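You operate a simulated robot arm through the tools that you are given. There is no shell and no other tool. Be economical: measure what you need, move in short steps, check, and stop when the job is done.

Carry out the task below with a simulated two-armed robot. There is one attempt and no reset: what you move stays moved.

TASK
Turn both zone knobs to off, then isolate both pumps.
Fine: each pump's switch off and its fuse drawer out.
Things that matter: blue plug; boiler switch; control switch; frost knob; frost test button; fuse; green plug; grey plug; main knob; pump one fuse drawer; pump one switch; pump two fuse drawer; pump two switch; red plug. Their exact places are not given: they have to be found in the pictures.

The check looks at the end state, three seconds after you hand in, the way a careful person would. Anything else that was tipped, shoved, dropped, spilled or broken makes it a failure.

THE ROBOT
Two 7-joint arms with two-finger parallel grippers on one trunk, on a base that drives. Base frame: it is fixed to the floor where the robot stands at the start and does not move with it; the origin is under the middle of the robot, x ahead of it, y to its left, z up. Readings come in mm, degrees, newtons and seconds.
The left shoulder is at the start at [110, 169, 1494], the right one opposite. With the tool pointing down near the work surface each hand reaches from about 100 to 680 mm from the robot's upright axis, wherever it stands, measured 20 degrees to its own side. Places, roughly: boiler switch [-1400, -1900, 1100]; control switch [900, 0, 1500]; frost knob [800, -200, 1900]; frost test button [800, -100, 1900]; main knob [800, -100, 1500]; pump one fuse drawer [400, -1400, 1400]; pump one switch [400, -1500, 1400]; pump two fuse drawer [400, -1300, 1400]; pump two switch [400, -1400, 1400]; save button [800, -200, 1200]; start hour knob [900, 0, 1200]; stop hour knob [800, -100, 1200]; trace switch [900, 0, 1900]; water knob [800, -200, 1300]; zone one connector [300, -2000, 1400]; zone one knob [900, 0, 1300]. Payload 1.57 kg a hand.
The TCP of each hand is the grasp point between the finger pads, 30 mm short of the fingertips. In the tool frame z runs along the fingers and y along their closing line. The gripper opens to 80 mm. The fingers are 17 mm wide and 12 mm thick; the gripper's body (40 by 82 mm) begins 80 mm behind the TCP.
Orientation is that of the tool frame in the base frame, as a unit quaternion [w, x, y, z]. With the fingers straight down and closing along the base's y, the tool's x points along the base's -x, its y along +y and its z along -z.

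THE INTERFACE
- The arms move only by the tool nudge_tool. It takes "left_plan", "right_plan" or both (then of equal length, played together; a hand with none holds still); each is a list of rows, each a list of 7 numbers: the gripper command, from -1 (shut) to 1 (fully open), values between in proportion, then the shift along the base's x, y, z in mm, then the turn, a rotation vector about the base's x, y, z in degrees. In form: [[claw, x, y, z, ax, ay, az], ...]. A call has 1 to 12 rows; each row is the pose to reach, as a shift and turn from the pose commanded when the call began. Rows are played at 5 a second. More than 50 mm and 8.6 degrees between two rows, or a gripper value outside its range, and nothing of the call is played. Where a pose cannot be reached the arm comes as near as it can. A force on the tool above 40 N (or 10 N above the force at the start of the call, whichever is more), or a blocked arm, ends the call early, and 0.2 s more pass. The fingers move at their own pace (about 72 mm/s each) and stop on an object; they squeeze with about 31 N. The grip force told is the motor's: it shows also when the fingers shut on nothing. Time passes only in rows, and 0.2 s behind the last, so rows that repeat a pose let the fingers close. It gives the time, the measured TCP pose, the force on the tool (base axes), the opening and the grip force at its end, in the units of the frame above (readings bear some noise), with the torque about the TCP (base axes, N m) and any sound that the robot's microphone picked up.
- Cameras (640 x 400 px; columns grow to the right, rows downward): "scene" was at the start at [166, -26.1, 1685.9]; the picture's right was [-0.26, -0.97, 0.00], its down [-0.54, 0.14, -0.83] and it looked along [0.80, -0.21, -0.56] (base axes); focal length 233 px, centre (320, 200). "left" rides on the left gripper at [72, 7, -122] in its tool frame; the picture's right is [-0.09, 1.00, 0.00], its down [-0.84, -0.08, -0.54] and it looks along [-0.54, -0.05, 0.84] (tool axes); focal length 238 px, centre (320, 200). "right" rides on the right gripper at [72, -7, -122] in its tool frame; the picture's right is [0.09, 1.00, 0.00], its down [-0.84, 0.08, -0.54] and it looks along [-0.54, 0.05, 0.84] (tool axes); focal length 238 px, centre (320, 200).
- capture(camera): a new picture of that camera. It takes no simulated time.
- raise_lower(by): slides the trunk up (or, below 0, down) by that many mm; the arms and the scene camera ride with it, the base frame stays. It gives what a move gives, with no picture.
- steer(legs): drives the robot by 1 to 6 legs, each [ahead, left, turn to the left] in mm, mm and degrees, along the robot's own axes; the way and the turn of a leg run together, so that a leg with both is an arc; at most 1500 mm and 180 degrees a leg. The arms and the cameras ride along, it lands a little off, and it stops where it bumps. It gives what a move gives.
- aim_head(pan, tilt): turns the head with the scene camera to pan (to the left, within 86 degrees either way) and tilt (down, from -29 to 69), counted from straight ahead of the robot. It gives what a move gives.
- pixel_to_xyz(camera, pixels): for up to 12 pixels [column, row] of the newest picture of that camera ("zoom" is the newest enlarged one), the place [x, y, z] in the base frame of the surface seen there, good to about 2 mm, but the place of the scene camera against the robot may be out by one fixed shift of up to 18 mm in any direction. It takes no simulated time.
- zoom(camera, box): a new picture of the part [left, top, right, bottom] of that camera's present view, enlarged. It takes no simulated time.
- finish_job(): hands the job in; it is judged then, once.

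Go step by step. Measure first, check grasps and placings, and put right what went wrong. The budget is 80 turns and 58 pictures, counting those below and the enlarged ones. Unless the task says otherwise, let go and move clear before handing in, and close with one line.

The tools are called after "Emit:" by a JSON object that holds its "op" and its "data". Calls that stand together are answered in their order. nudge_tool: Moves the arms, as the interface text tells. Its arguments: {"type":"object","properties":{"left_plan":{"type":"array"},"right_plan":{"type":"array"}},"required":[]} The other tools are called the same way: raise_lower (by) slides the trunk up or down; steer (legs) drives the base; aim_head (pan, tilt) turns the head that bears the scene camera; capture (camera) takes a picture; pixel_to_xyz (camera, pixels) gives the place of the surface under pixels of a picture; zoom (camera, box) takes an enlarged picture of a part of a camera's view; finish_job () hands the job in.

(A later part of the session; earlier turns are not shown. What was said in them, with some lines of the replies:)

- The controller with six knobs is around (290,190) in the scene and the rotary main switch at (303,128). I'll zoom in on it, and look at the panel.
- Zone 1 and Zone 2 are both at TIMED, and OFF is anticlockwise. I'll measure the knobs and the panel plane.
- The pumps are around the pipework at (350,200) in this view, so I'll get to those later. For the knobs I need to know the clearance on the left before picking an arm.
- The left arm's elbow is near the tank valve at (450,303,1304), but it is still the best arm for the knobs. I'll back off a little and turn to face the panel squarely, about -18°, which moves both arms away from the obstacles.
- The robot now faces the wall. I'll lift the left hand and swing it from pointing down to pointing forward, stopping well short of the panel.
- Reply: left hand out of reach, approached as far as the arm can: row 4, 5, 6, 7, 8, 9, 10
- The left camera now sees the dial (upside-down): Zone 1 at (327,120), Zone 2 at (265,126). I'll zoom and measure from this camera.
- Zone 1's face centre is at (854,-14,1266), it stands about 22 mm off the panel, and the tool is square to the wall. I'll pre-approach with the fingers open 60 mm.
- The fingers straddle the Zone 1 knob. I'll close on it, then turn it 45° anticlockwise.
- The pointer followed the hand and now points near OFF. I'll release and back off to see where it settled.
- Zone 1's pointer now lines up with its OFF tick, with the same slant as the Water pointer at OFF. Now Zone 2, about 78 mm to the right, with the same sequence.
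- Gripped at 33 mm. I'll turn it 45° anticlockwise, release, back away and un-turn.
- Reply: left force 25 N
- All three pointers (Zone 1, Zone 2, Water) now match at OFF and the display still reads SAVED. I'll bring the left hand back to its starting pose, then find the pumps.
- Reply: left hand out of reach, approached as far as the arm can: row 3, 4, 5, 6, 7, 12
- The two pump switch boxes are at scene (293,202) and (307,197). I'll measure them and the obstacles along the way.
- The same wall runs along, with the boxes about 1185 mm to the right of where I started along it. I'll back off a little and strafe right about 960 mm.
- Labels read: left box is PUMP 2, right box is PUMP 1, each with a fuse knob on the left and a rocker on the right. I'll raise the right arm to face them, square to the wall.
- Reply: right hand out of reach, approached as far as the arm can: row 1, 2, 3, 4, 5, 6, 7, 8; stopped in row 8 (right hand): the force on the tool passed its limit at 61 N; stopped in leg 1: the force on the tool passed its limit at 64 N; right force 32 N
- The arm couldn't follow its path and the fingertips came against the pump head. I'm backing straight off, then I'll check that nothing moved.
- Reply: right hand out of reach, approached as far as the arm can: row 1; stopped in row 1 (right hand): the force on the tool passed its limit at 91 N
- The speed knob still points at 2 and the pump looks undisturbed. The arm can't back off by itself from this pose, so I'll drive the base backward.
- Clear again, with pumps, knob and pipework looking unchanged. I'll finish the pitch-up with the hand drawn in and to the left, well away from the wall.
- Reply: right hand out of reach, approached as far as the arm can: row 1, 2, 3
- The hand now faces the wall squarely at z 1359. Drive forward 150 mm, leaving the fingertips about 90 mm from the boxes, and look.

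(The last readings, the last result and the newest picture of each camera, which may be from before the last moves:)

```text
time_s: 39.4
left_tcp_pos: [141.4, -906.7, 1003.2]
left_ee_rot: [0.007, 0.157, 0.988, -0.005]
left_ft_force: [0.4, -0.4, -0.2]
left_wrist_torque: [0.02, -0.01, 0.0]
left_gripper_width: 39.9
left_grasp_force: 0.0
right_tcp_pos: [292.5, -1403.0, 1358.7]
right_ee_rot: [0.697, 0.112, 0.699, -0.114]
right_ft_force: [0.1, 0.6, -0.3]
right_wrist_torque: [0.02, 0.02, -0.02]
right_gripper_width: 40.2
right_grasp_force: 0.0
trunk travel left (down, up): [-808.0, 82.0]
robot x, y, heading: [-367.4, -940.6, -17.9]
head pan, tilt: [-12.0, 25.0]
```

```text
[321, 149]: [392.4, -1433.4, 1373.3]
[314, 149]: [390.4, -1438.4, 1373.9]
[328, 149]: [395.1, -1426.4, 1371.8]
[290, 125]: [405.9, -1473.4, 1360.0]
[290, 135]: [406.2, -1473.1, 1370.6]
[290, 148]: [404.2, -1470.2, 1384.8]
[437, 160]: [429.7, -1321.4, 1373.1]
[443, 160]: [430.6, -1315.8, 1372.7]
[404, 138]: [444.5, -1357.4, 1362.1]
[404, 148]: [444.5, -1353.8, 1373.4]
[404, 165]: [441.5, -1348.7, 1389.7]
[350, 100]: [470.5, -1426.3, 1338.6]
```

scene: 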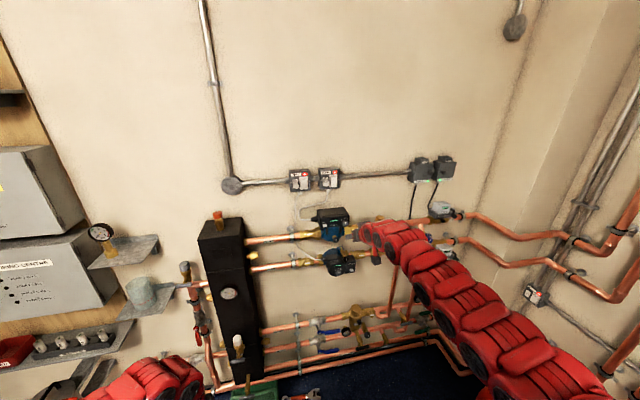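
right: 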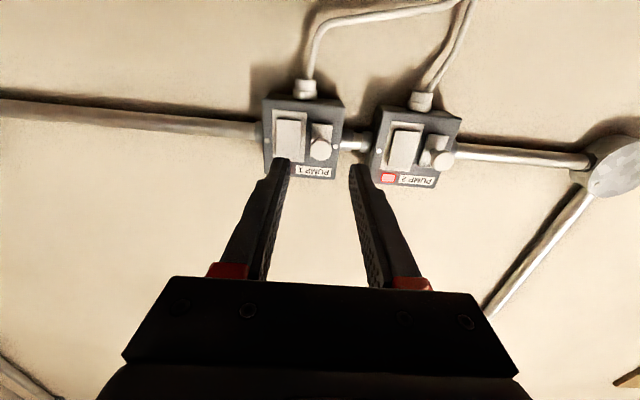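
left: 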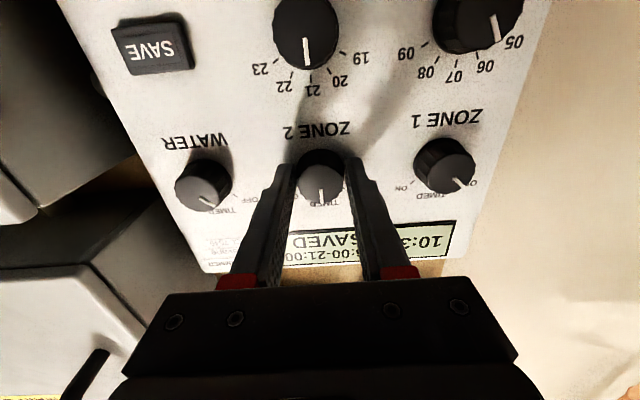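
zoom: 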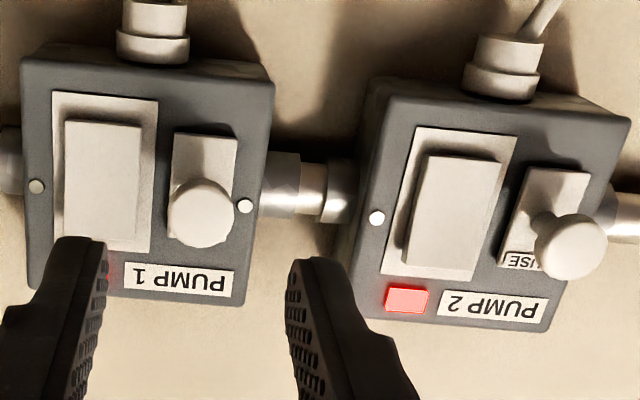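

The top half of each rocker stands prouder by 3–5 mm, so they're pressed at the bottom (ON) and OFF means pressing the top. I'll shut the fingers, line up with the upper half of pump 1's rocker (lateral -30, up 29), and approach to ~10 mm off.

Emit:
{"op": "nudge_tool", "data": {"right_plan": [[-1, -5, -15, 15, 0, 0, 0], [-1, -9.4, -28.9, 29, 0, 0, 0], [-1, 27, -41, 29, 0, 0, 0], [-1, 63.8, -52.8, 29, 0, 0, 0], [-1, 63.8, -52.8, 29, 0, 0, 0]]}}

Emit:
{"op": "capture", "data": {"camera": "right"}}

```text
time_s: 40.6
left_tcp_pos: [141.0, -905.5, 1002.6]
left_ee_rot: [0.005, 0.156, 0.988, -0.004]
left_ft_force: [-0.1, -0.6, -0.3]
left_wrist_torque: [-0.01, 0.02, 0.01]
left_gripper_width: 40.1
left_grasp_force: 0.1
right_tcp_pos: [359.4, -1455.3, 1386.7]
right_ee_rot: [0.697, 0.112, 0.699, -0.113]
right_ft_force: [-0.8, -1.4, 0.2]
right_wrist_torque: [0.0, 0.02, 0.02]
right_gripper_width: 0.1
right_grasp_force: 20.9
trunk travel left (down, up): [-808.0, 82.0]
robot x, y, heading: [-370.5, -942.5, -18.5]
head pan, tilt: [-12.0, 25.0]
```

```text
26 pictures are left
```

right: 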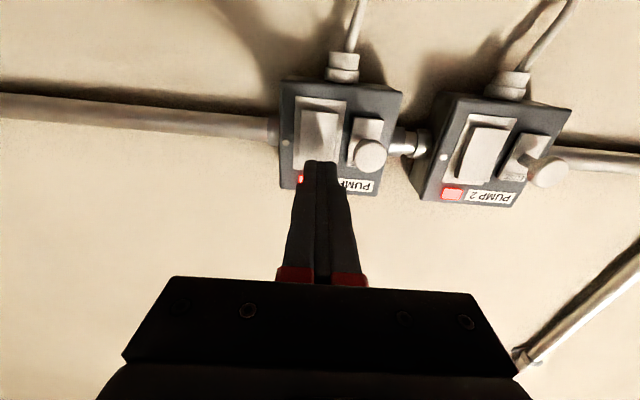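

Fingertips sit on the upper half of pump 1's rocker, ~17 mm short. Press in small steps.

Emit:
{"op": "nudge_tool", "data": {"right_plan": [[-1, 9.5, -3.1, 0, 0, 0, 0], [-1, 14.2, -4.7, 0, 0, 0, 0], [-1, 17.1, -5.6, 0, 0, 0, 0], [-1, 19, -6.2, 0, 0, 0, 0], [-1, 21, -6.9, 0, 0, 0, 0], [-1, 23, -7.5, 0, 0, 0, 0]]}}

Emit:
{"op": "nudge_tool", "data": {"right_plan": [[-1, -20, 6.6, 0, 0, 0, 0], [-1, -55, 18, 0, 0, 0, 0], [-1, -90, 29.5, 0, 0, 0, 0], [-1, -90, 29.5, 0, 0, 0, 0]]}}

Emit:
{"op": "zoom", "data": {"camera": "right", "box": [255, 65, 465, 195]}}

```text
time_s: 42.0
left_tcp_pos: [138.0, -905.3, 1004.9]
left_ee_rot: [0.008, 0.157, 0.988, -0.004]
left_ft_force: [0.1, 0.5, -0.7]
left_wrist_torque: [0.0, -0.02, 0.02]
left_gripper_width: 40.0
left_grasp_force: 0.0
right_tcp_pos: [376.0, -1461.3, 1391.4]
right_ee_rot: [0.698, 0.113, 0.698, -0.113]
right_ft_force: [-28.5, 11.7, -8.8]
right_wrist_torque: [0.12, 0.52, 0.1]
right_gripper_width: 0.0
right_grasp_force: 21.6
trunk travel left (down, up): [-808.0, 82.0]
robot x, y, heading: [-372.8, -941.4, -18.2]
head pan, tilt: [-12.0, 25.0]
```

```text
time_s: 43.0
left_tcp_pos: [142.1, -905.8, 1002.2]
left_ee_rot: [0.005, 0.156, 0.988, -0.005]
left_ft_force: [-0.6, 0.4, 0.4]
left_wrist_torque: [0.01, 0.03, -0.02]
left_gripper_width: 40.3
left_grasp_force: 0.0
right_tcp_pos: [291.9, -1434.4, 1387.9]
right_ee_rot: [0.697, 0.112, 0.699, -0.114]
right_ft_force: [-0.3, 0.4, 0.1]
right_wrist_torque: [0.0, 0.01, 0.01]
right_gripper_width: 0.0
right_grasp_force: 21.3
trunk travel left (down, up): [-808.0, 82.0]
robot x, y, heading: [-372.1, -936.6, -18.0]
head pan, tilt: [-12.0, 25.0]
```

```text
3.05 times, centred on (360, 130) of right
```

zoom: 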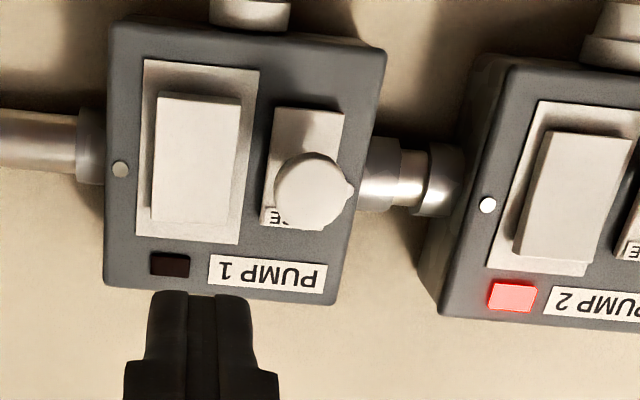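

Pump 1's lamp is dark: OFF. Next is pump 2's rocker, 125 mm to the left.

Emit:
{"op": "nudge_tool", "data": {"right_plan": [[-1, 13, 39.6, 0, 0, 0, 0], [-1, 26, 79.3, 0, 0, 0, 0], [-1, 38.8, 118.9, 0, 0, 0, 0], [-1, 73, 107.6, 0, 0, 0, 0], [-1, 107.2, 96.4, 0, 0, 0, 0], [-1, 107.2, 96.4, 0, 0, 0, 0]]}}

Emit:
{"op": "capture", "data": {"camera": "right"}}

```text
time_s: 44.4
left_tcp_pos: [141.7, -904.7, 1002.9]
left_ee_rot: [0.006, 0.157, 0.988, -0.006]
left_ft_force: [-0.1, 0.2, -0.1]
left_wrist_torque: [-0.01, 0.02, -0.02]
left_gripper_width: 40.1
left_grasp_force: 0.0
right_tcp_pos: [399.5, -1337.3, 1387.9]
right_ee_rot: [0.697, 0.112, 0.699, -0.113]
right_ft_force: [-0.2, 0.5, -0.2]
right_wrist_torque: [0.02, 0.02, 0.0]
right_gripper_width: 0.0
right_grasp_force: 21.1
trunk travel left (down, up): [-808.0, 82.0]
robot x, y, heading: [-374.2, -941.8, -18.2]
head pan, tilt: [-12.0, 25.0]
```

```text
24 pictures are left
```

right: 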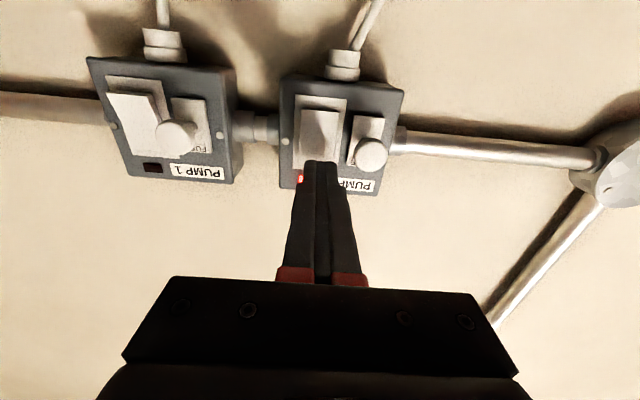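

Same alignment as for pump 1. Press and retreat.

Emit:
{"op": "nudge_tool", "data": {"right_plan": [[-1, 9.5, -3.1, 0, 0, 0, 0], [-1, 14.2, -4.7, 0, 0, 0, 0], [-1, 17.1, -5.6, 0, 0, 0, 0], [-1, 19, -6.2, 0, 0, 0, 0], [-1, 21, -6.9, 0, 0, 0, 0], [-1, 23, -7.5, 0, 0, 0, 0]]}}

Emit:
{"op": "nudge_tool", "data": {"right_plan": [[-1, -20, 6.6, 0, 0, 0, 0], [-1, -55, 18, 0, 0, 0, 0], [-1, -90, 29.5, 0, 0, 0, 0], [-1, -130, 43, -10, 0, 0, 0]]}}

Emit:
{"op": "capture", "data": {"camera": "right"}}

```text
time_s: 45.9
left_tcp_pos: [136.4, -904.2, 1004.3]
left_ee_rot: [0.009, 0.157, 0.988, -0.005]
left_ft_force: [-0.3, 0.1, 0.1]
left_wrist_torque: [-0.03, 0.0, -0.01]
left_gripper_width: 40.0
left_grasp_force: 0.0
right_tcp_pos: [414.4, -1343.5, 1392.2]
right_ee_rot: [0.699, 0.112, 0.698, -0.113]
right_ft_force: [-28.2, 8.9, -1.1]
right_wrist_torque: [0.07, 0.3, 0.0]
right_gripper_width: 0.0
right_grasp_force: 21.3
trunk travel left (down, up): [-808.0, 82.0]
robot x, y, heading: [-370.6, -937.3, -18.0]
head pan, tilt: [-12.0, 25.0]
stopped in row 6 (right hand): the force on the tool passed its limit at 45 N (the readings are from after the stop); the commanded pose is now the measured one
```

```text
time_s: 46.9
left_tcp_pos: [139.6, -905.6, 1003.1]
left_ee_rot: [0.007, 0.157, 0.988, -0.005]
left_ft_force: [-0.8, 0.9, -0.6]
left_wrist_torque: [-0.03, -0.02, -0.02]
left_gripper_width: 39.9
left_grasp_force: 0.1
right_tcp_pos: [290.0, -1302.2, 1377.5]
right_ee_rot: [0.696, 0.112, 0.7, -0.113]
right_ft_force: [-0.1, -0.1, 0.2]
right_wrist_torque: [-0.03, 0.0, 0.02]
right_gripper_width: 0.1
right_grasp_force: 21.2
trunk travel left (down, up): [-808.0, 82.0]
robot x, y, heading: [-374.2, -938.6, -18.1]
head pan, tilt: [-12.0, 25.0]
```

```text
23 pictures are left
```

right: 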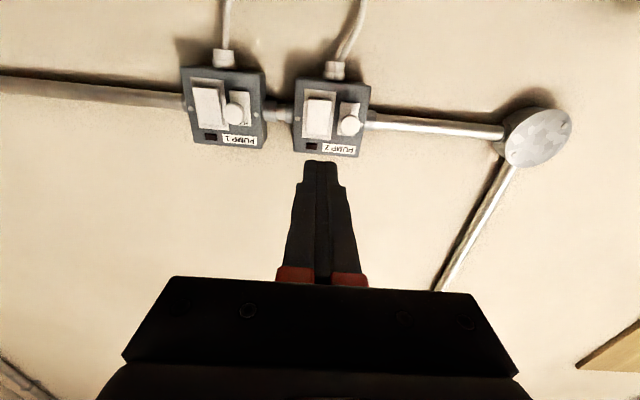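

Both lamps are dark. Since the gap between fuse knob and rocker is tight, I'll roll the hand 90° so the fingers close vertically on the fuse knobs.

Emit:
{"op": "nudge_tool", "data": {"right_plan": [[-0.2, 0, 0, 0, 7.8, -2.5, 0], [-0.2, 0, 0, 0, 15.6, -5.1, 0], [-0.2, 0, 0, 0, 23.3, -7.6, 0], [-0.2, 0, 0, 0, 31.1, -10.2, 0], [-0.2, 0, 0, 0, 38.9, -12.7, 0], [-0.2, 0, 0, 0, 46.7, -15.3, 0], [-0.2, 0, 0, 0, 54.5, -17.8, 0], [-0.2, 0, 0, 0, 62.2, -20.4, 0], [-0.2, 0, 0, 0, 70, -22.9, 0], [-0.2, 0, 0, 0, 77.8, -25.5, 0], [-0.2, 0, 0, 0, 85.4, -28.2, 0]]}}

Emit:
{"op": "capture", "data": {"camera": "right"}}

```text
time_s: 49.3
left_tcp_pos: [141.9, -906.2, 1001.9]
left_ee_rot: [0.005, 0.156, 0.988, -0.004]
left_ft_force: [-0.7, -0.4, 0.3]
left_wrist_torque: [0.02, -0.02, -0.02]
left_gripper_width: 39.9
left_grasp_force: 0.0
right_tcp_pos: [291.3, -1302.4, 1376.4]
right_ee_rot: [0.572, 0.572, 0.417, 0.415]
right_ft_force: [0.4, 1.3, -0.1]
right_wrist_torque: [0.03, 0.01, -0.04]
right_gripper_width: 31.8
right_grasp_force: 0.0
trunk travel left (down, up): [-808.0, 82.0]
robot x, y, heading: [-371.5, -938.4, -18.3]
head pan, tilt: [-12.0, 25.0]
```

```text
22 pictures are left
```

right: 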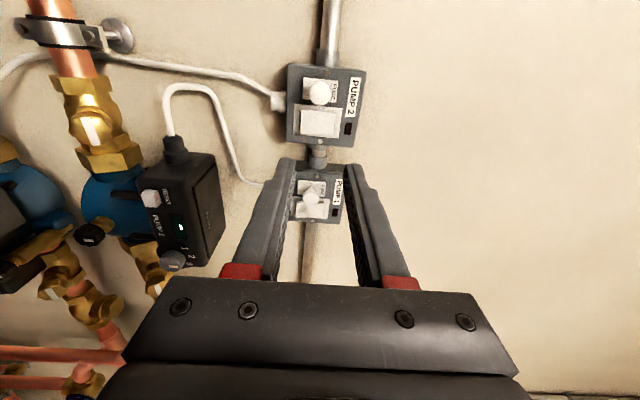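

Now both fuse knobs are visible: pump 2 at (320,92), pump 1 at (311,199). Measuring.

Emit:
{"op": "zoom", "data": {"camera": "right", "box": [260, 50, 390, 240]}}

Emit:
{"op": "pixel_to_xyz", "data": {"camera": "right", "pixels": [[320, 92], [316, 92], [325, 92], [320, 88], [320, 97], [311, 199], [308, 199], [314, 199], [311, 196], [311, 202]]}}

```text
2.11 times, centred on (325, 145) of right
```

zoom: 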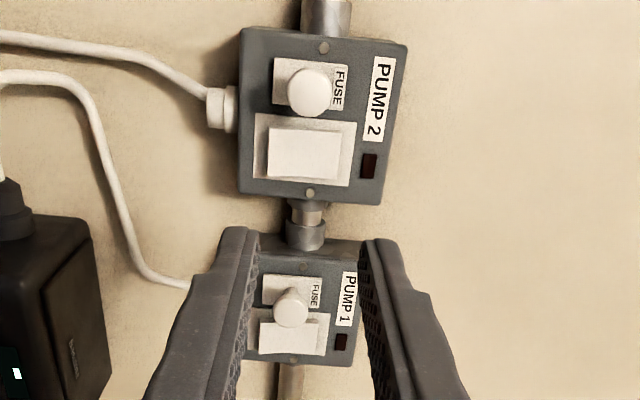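

```text
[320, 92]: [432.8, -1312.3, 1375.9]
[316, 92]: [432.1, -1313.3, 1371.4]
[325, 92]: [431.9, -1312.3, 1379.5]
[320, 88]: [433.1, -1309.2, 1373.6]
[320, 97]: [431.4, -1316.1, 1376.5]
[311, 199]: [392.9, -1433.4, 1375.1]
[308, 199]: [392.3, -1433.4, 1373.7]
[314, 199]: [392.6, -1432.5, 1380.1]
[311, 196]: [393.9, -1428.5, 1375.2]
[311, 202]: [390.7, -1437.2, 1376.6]
```

Emit:
{"op": "nudge_tool", "data": {"right_plan": [[0, 9.8, 30.2, -2, 0, 0, 0], [0, 40, 20, -2, 0, 0, 0], [0, 70, 10.5, -2, 0, 0, 0], [0, 100.2, 0.8, -2, 0, 0, 0], [0, 100.2, 0.8, -2, 0, 0, 0]]}}

Emit:
{"op": "capture", "data": {"camera": "right"}}

Emit:
{"op": "pixel_to_xyz", "data": {"camera": "right", "pixels": [[320, 150], [320, 145], [320, 155], [320, 165], [310, 140], [335, 140], [320, 190]]}}

```text
time_s: 50.5
left_tcp_pos: [142.1, -906.0, 1001.6]
left_ee_rot: [0.006, 0.158, 0.987, -0.005]
left_ft_force: [0.4, -1.3, -0.2]
left_wrist_torque: [0.03, -0.01, 0.0]
left_gripper_width: 40.3
left_grasp_force: 0.1
right_tcp_pos: [391.4, -1301.2, 1375.9]
right_ee_rot: [0.572, 0.572, 0.416, 0.415]
right_ft_force: [0.2, 0.2, -0.1]
right_wrist_torque: [0.02, -0.01, -0.01]
right_gripper_width: 39.8
right_grasp_force: 0.0
trunk travel left (down, up): [-808.0, 82.0]
robot x, y, heading: [-370.4, -940.0, -18.0]
head pan, tilt: [-12.0, 25.0]
```

```text
20 pictures are left
```

right: 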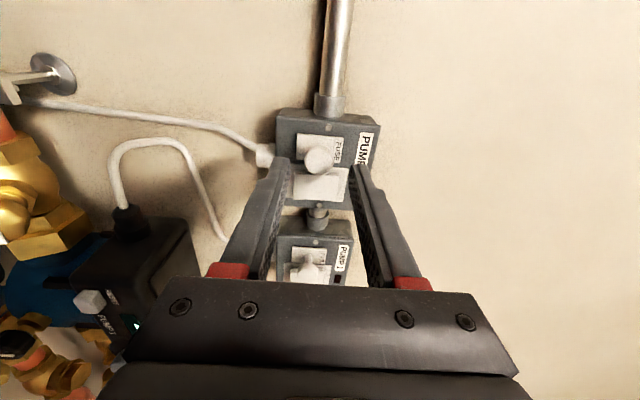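

```text
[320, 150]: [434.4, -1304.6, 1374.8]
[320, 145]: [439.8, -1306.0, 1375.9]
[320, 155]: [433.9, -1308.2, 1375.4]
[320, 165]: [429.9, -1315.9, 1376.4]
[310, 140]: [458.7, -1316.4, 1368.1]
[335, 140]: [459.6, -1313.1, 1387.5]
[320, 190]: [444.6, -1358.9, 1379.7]
```

Aligned with the pump 2 knob; the plate is at depth 844 and the knob face at 818. I'll advance 28 mm and close.

Emit:
{"op": "nudge_tool", "data": {"right_plan": [[0, 13.3, -4.3, -0.5, 0, 0, 0], [0, 26.6, -8.7, -0.5, 0, 0, 0], [0, 26.6, -8.7, -0.5, 0, 0, 0], [-1, 26.6, -8.7, -0.5, 0, 0, 0], [-1, 26.6, -8.7, -0.5, 0, 0, 0], [-1, 26.6, -8.7, -0.5, 0, 0, 0]]}}

Emit:
{"op": "capture", "data": {"camera": "right"}}

```text
time_s: 51.9
left_tcp_pos: [141.9, -905.6, 1002.4]
left_ee_rot: [0.006, 0.156, 0.988, -0.005]
left_ft_force: [0.2, 0.4, 0.2]
left_wrist_torque: [0.01, -0.03, -0.04]
left_gripper_width: 40.1
left_grasp_force: 0.0
right_tcp_pos: [417.9, -1311.0, 1374.0]
right_ee_rot: [0.572, 0.572, 0.418, 0.414]
right_ft_force: [-2.1, 2.2, -3.0]
right_wrist_torque: [0.04, 0.04, 0.06]
right_gripper_width: 20.7
right_grasp_force: 33.6
trunk travel left (down, up): [-808.0, 82.0]
robot x, y, heading: [-374.4, -940.6, -18.2]
head pan, tilt: [-12.0, 25.0]
```

```text
19 pictures are left
```

right: 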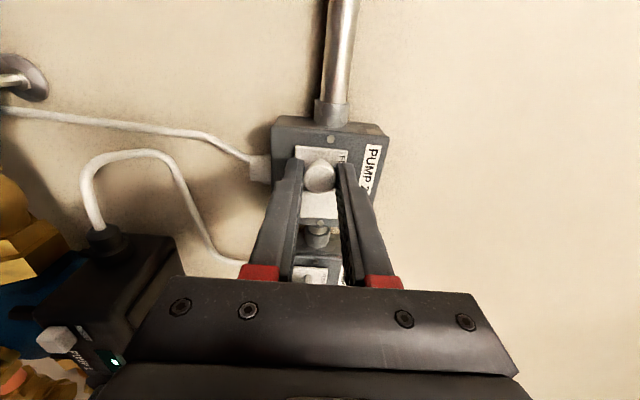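

The knob is gripped at 20.7 mm. Pull straight out 25 mm in small steps.

Emit:
{"op": "nudge_tool", "data": {"right_plan": [[-1, -4.8, 1.6, 0, 0, 0, 0], [-1, -9.5, 3.1, 0, 0, 0, 0], [-1, -14.3, 4.7, 0, 0, 0, 0], [-1, -19, 6.2, 0, 0, 0, 0], [-1, -23.8, 7.8, 0, 0, 0, 0], [-1, -23.8, 7.8, 0, 0, 0, 0]]}}

Emit:
{"op": "capture", "data": {"camera": "right"}}

```text
time_s: 53.3
left_tcp_pos: [141.0, -907.1, 1001.4]
left_ee_rot: [0.005, 0.157, 0.988, -0.004]
left_ft_force: [0.5, 0.4, -0.2]
left_wrist_torque: [-0.02, 0.0, 0.01]
left_gripper_width: 40.0
left_grasp_force: 0.1
right_tcp_pos: [394.8, -1303.3, 1374.3]
right_ee_rot: [0.572, 0.572, 0.417, 0.414]
right_ft_force: [-0.9, 1.0, -4.9]
right_wrist_torque: [-0.01, 0.1, -0.07]
right_gripper_width: 20.9
right_grasp_force: 33.6
trunk travel left (down, up): [-808.0, 82.0]
robot x, y, heading: [-370.1, -939.4, -18.1]
head pan, tilt: [-12.0, 25.0]
```

```text
18 pictures are left
```

right: 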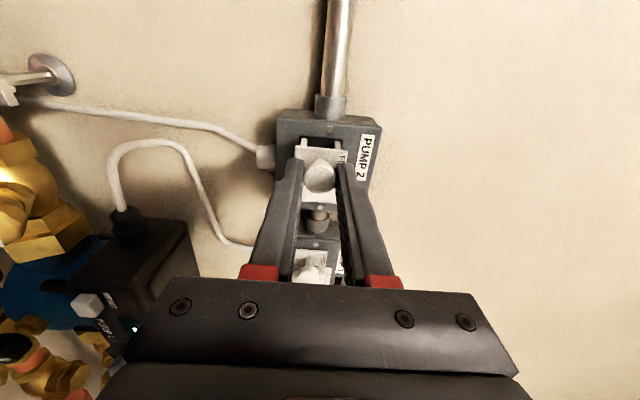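

The drawer has slid out with the knob. I'll pull a little further, looking for the end stop.

Emit:
{"op": "nudge_tool", "data": {"right_plan": [[-1, -1.9, 0.6, 0, 0, 0, 0], [-1, -3.8, 1.2, 0, 0, 0, 0], [-1, -5.7, 1.9, 0, 0, 0, 0], [-1, -5.7, 1.9, 0, 0, 0, 0]]}}

Emit:
{"op": "zoom", "data": {"camera": "right", "box": [250, 90, 410, 230]}}

```text
time_s: 54.3
left_tcp_pos: [143.4, -906.2, 1003.3]
left_ee_rot: [0.005, 0.156, 0.988, -0.004]
left_ft_force: [-0.1, 0.5, -0.6]
left_wrist_torque: [0.0, 0.0, -0.02]
left_gripper_width: 40.0
left_grasp_force: 0.0
right_tcp_pos: [391.3, -1301.5, 1373.6]
right_ee_rot: [0.572, 0.572, 0.417, 0.414]
right_ft_force: [11.2, -4.9, 6.2]
right_wrist_torque: [-0.05, -0.1, 0.05]
right_gripper_width: 20.6
right_grasp_force: 33.7
trunk travel left (down, up): [-808.0, 82.0]
robot x, y, heading: [-375.3, -939.2, -18.0]
head pan, tilt: [-12.0, 25.0]
```

```text
2.86 times, centred on (330, 160) of right
```

zoom: 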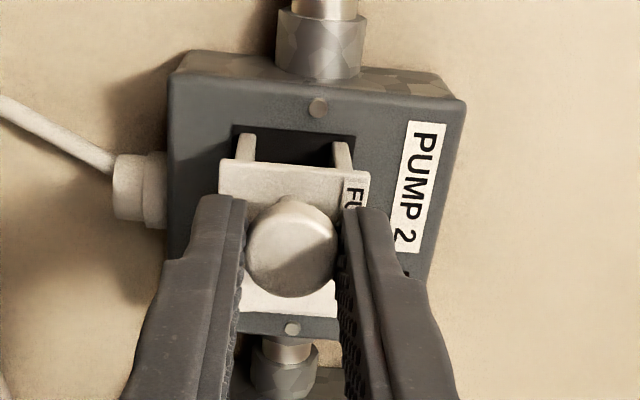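

The pull rose to ~12 N: that's the end stop and the drawer is out. Release, retreat, and move across to pump 1's fuse knob.

Emit:
{"op": "nudge_tool", "data": {"right_plan": [[0, 2, -0.6, 0, 0, 0, 0], [0, 2, -0.6, 0, 0, 0, 0], [0, -30, 10, 0, 0, 0, 0], [0, -70, 22.8, 0, 0, 0, 0], [0, -83, -17, 0, 0, 0, 0], [0, -96, -57, 0, 0, 0, 0], [0, -108.3, -94.8, 0, 0, 0, 0], [0, -108.3, -94.8, 0, 0, 0, 0]]}}

Emit:
{"op": "capture", "data": {"camera": "right"}}

```text
time_s: 56.1
left_tcp_pos: [140.6, -906.9, 1002.2]
left_ee_rot: [0.006, 0.157, 0.988, -0.006]
left_ft_force: [-0.4, 0.5, 0.1]
left_wrist_torque: [0.01, 0.0, 0.0]
left_gripper_width: 40.1
left_grasp_force: 0.0
right_tcp_pos: [280.3, -1396.2, 1375.0]
right_ee_rot: [0.573, 0.572, 0.417, 0.414]
right_ft_force: [0.1, 0.5, -0.5]
right_wrist_torque: [0.01, -0.02, 0.04]
right_gripper_width: 39.9
right_grasp_force: 0.1
trunk travel left (down, up): [-808.0, 82.0]
robot x, y, heading: [-372.0, -937.7, -18.4]
head pan, tilt: [-12.0, 25.0]
```

```text
16 pictures are left
```

right: 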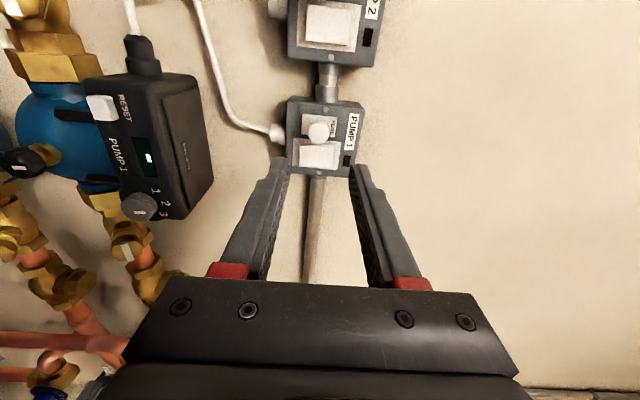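

Emit:
{"op": "pixel_to_xyz", "data": {"camera": "right", "pixels": [[319, 131], [313, 131], [326, 131], [319, 124], [319, 139]]}}

Emit:
{"op": "nudge_tool", "data": {"right_plan": [[0, 36, -11.8, 0, 0, 0, 0], [0, 72, -23.6, 0, 0, 0, 0], [0, 72, -23.6, 0, 0, 0, 0]]}}

Emit:
{"op": "capture", "data": {"camera": "right"}}

```text
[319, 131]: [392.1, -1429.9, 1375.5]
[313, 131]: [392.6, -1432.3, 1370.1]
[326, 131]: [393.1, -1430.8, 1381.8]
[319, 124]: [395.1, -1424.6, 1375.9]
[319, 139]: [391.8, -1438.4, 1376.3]
```

```text
time_s: 56.9
left_tcp_pos: [141.1, -907.1, 1001.9]
left_ee_rot: [0.006, 0.156, 0.988, -0.005]
left_ft_force: [-0.4, -0.9, 0.1]
left_wrist_torque: [0.02, -0.03, 0.02]
left_gripper_width: 40.2
left_grasp_force: 0.0
right_tcp_pos: [352.7, -1419.0, 1377.8]
right_ee_rot: [0.573, 0.571, 0.417, 0.415]
right_ft_force: [-1.1, -0.1, 0.1]
right_wrist_torque: [-0.01, 0.02, -0.02]
right_gripper_width: 40.0
right_grasp_force: 0.1
trunk travel left (down, up): [-808.0, 82.0]
robot x, y, heading: [-370.9, -943.4, -18.0]
head pan, tilt: [-12.0, 25.0]
```

```text
15 pictures are left
```

right: 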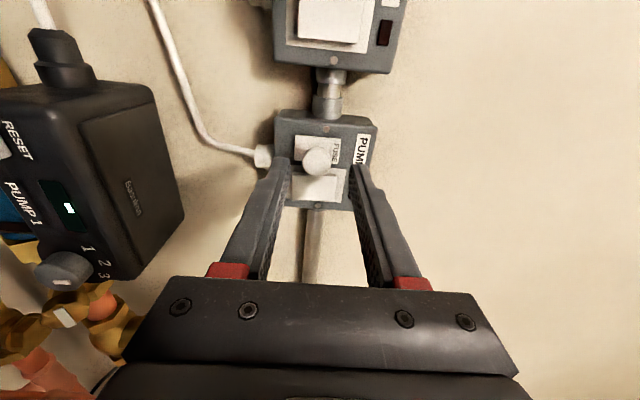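

Identical alignment to pump 2's knob. Advance, close, and pull out.

Emit:
{"op": "nudge_tool", "data": {"right_plan": [[0, 13.3, -4.3, -1.5, 0, 0, 0], [0, 26.6, -8.7, -1.5, 0, 0, 0], [0, 26.6, -8.7, -1.5, 0, 0, 0], [-1, 26.6, -8.7, -1.5, 0, 0, 0], [-1, 26.6, -8.7, -1.5, 0, 0, 0], [-1, 26.6, -8.7, -1.5, 0, 0, 0]]}}

Emit:
{"op": "nudge_tool", "data": {"right_plan": [[-1, -4.8, 1.6, 0, 0, 0, 0], [-1, -9.5, 3.1, 0, 0, 0, 0], [-1, -14.3, 4.7, 0, 0, 0, 0], [-1, -19, 6.2, 0, 0, 0, 0], [-1, -23.8, 7.8, 0, 0, 0, 0], [-1, -26.6, 8.7, 0, 0, 0, 0], [-1, -29, 9.5, 0, 0, 0, 0], [-1, -29, 9.5, 0, 0, 0, 0]]}}

Emit:
{"op": "zoom", "data": {"camera": "right", "box": [250, 90, 410, 230]}}

```text
time_s: 58.3
left_tcp_pos: [141.1, -905.8, 1002.7]
left_ee_rot: [0.005, 0.156, 0.988, -0.004]
left_ft_force: [-0.6, 0.0, -0.3]
left_wrist_torque: [-0.01, -0.03, -0.02]
left_gripper_width: 40.0
left_grasp_force: 0.1
right_tcp_pos: [378.6, -1428.8, 1375.1]
right_ee_rot: [0.573, 0.571, 0.416, 0.415]
right_ft_force: [1.2, -1.4, 5.8]
right_wrist_torque: [-0.08, -0.11, -0.04]
right_gripper_width: 20.9
right_grasp_force: 34.1
trunk travel left (down, up): [-808.0, 82.0]
robot x, y, heading: [-369.1, -941.1, -18.1]
head pan, tilt: [-12.0, 25.0]
```

```text
time_s: 60.1
left_tcp_pos: [143.4, -906.2, 1002.1]
left_ee_rot: [0.004, 0.157, 0.988, -0.004]
left_ft_force: [0.1, 0.5, 0.5]
left_wrist_torque: [-0.03, 0.02, 0.02]
left_gripper_width: 40.3
left_grasp_force: 0.1
right_tcp_pos: [351.9, -1419.6, 1373.6]
right_ee_rot: [0.573, 0.571, 0.416, 0.415]
right_ft_force: [22.9, -12.6, 24.1]
right_wrist_torque: [-0.19, -0.35, -0.02]
right_gripper_width: 20.8
right_grasp_force: 34.4
trunk travel left (down, up): [-808.0, 82.0]
robot x, y, heading: [-371.3, -938.8, -18.4]
head pan, tilt: [-12.0, 25.0]
```

```text
2.86 times, centred on (330, 160) of right
```

zoom: 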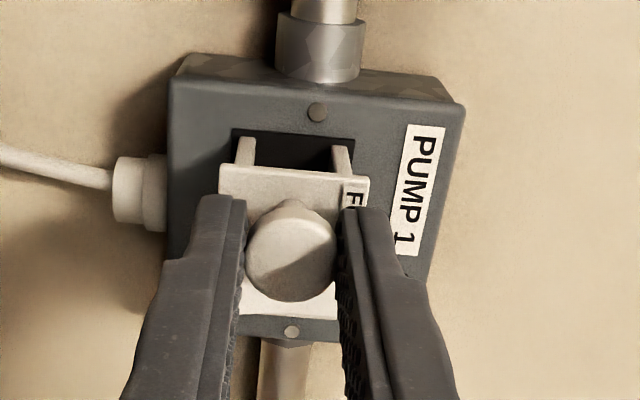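

Pump 1's drawer is out to its stop as well. Release and back well away, then check everything.

Emit:
{"op": "nudge_tool", "data": {"right_plan": [[-1, 2, -0.6, 0, 0, 0, 0], [0.2, 2, -0.6, 0, 0, 0, 0], [0.2, 2, -0.6, 0, 0, 0, 0], [0.2, -30, 10, 0, 0, 0, 0], [0.2, -70, 23, 0, 0, 0, 0], [0.2, -110, 36, 0, 0, 0, 0], [0.2, -150, 49, 0, 0, 0, 0]]}}

Emit:
{"op": "steer", "data": {"legs": [[-150, 0, 0]]}}

Emit:
{"op": "capture", "data": {"camera": "scene"}}

Emit:
{"op": "zoom", "data": {"camera": "right", "box": [180, 20, 400, 160]}}

```text
time_s: 61.7
left_tcp_pos: [141.7, -904.8, 1002.5]
left_ee_rot: [0.006, 0.157, 0.988, -0.005]
left_ft_force: [-0.4, -0.4, 0.9]
left_wrist_torque: [-0.01, 0.02, -0.01]
left_gripper_width: 39.9
left_grasp_force: 0.1
right_tcp_pos: [196.9, -1369.2, 1373.8]
right_ee_rot: [0.573, 0.571, 0.416, 0.414]
right_ft_force: [-1.0, 0.9, 0.5]
right_wrist_torque: [0.03, 0.02, 0.0]
right_gripper_width: 48.0
right_grasp_force: 0.0
trunk travel left (down, up): [-808.0, 82.0]
robot x, y, heading: [-372.4, -939.5, -18.0]
head pan, tilt: [-12.0, 25.0]
```

```text
time_s: 63.0
left_tcp_pos: [-1.0, -859.8, 1002.1]
left_ee_rot: [0.006, 0.158, 0.987, -0.004]
left_ft_force: [-0.5, 0.2, 0.4]
left_wrist_torque: [0.01, 0.01, -0.03]
left_gripper_width: 40.1
left_grasp_force: 0.0
right_tcp_pos: [58.7, -1323.3, 1373.6]
right_ee_rot: [0.572, 0.572, 0.417, 0.414]
right_ft_force: [1.3, -0.2, -0.2]
right_wrist_torque: [-0.01, 0.01, -0.05]
right_gripper_width: 48.5
right_grasp_force: 0.0
trunk travel left (down, up): [-808.0, 82.0]
robot x, y, heading: [-509.7, -890.9, -18.1]
head pan, tilt: [-12.0, 25.0]
```

```text
13 pictures are left
```

scene: 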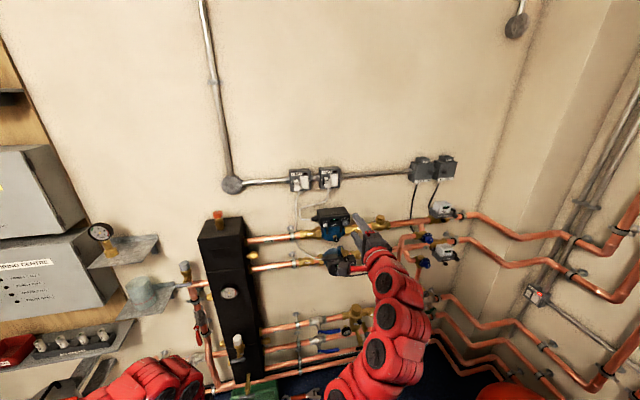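

```text
2.86 times, centred on (290, 90) of right
```

zoom: 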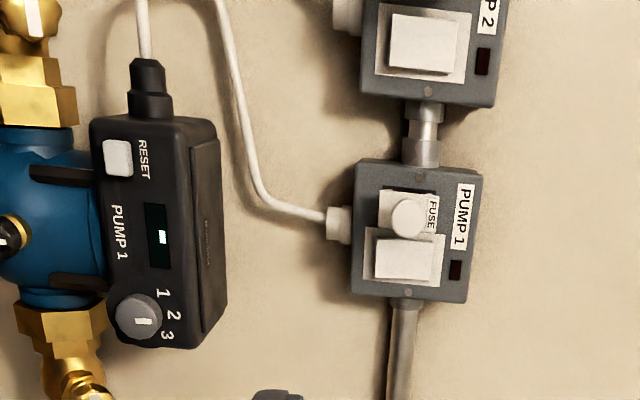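

Emit:
{"op": "zoom", "data": {"camera": "scene", "box": [275, 155, 365, 215]}}

Emit:
{"op": "zoom", "data": {"camera": "scene", "box": [270, 190, 400, 290]}}

```text
6.67 times, centred on (320, 185) of scene
```

zoom: 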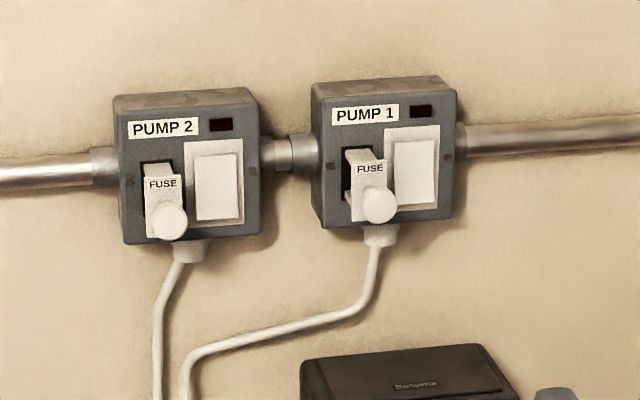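

```text
4.00 times, centred on (335, 240) of scene
```

zoom: 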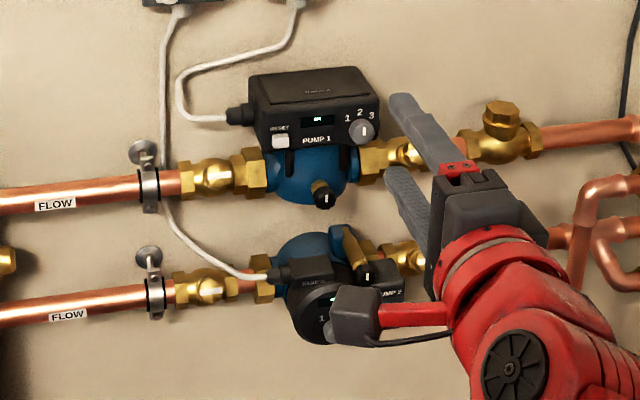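

Both pump lamps are dark, both fuse drawers stand out, both zone knobs were verified at OFF, and pump 1's speed dial is still at 2. Hands are clear, so I'm handing in.

Emit:
{"op": "finish_job", "data": {}}

```text
The job is handed in.
```

The job is handed in: both zone knobs are at OFF, and both pumps have their switch off and fuse drawer out. While raising the right arm, its fingertips pushed against pump 1's head (up to 91 N); the pump looked unmoved in the pictures and its speed dial still points at 2.
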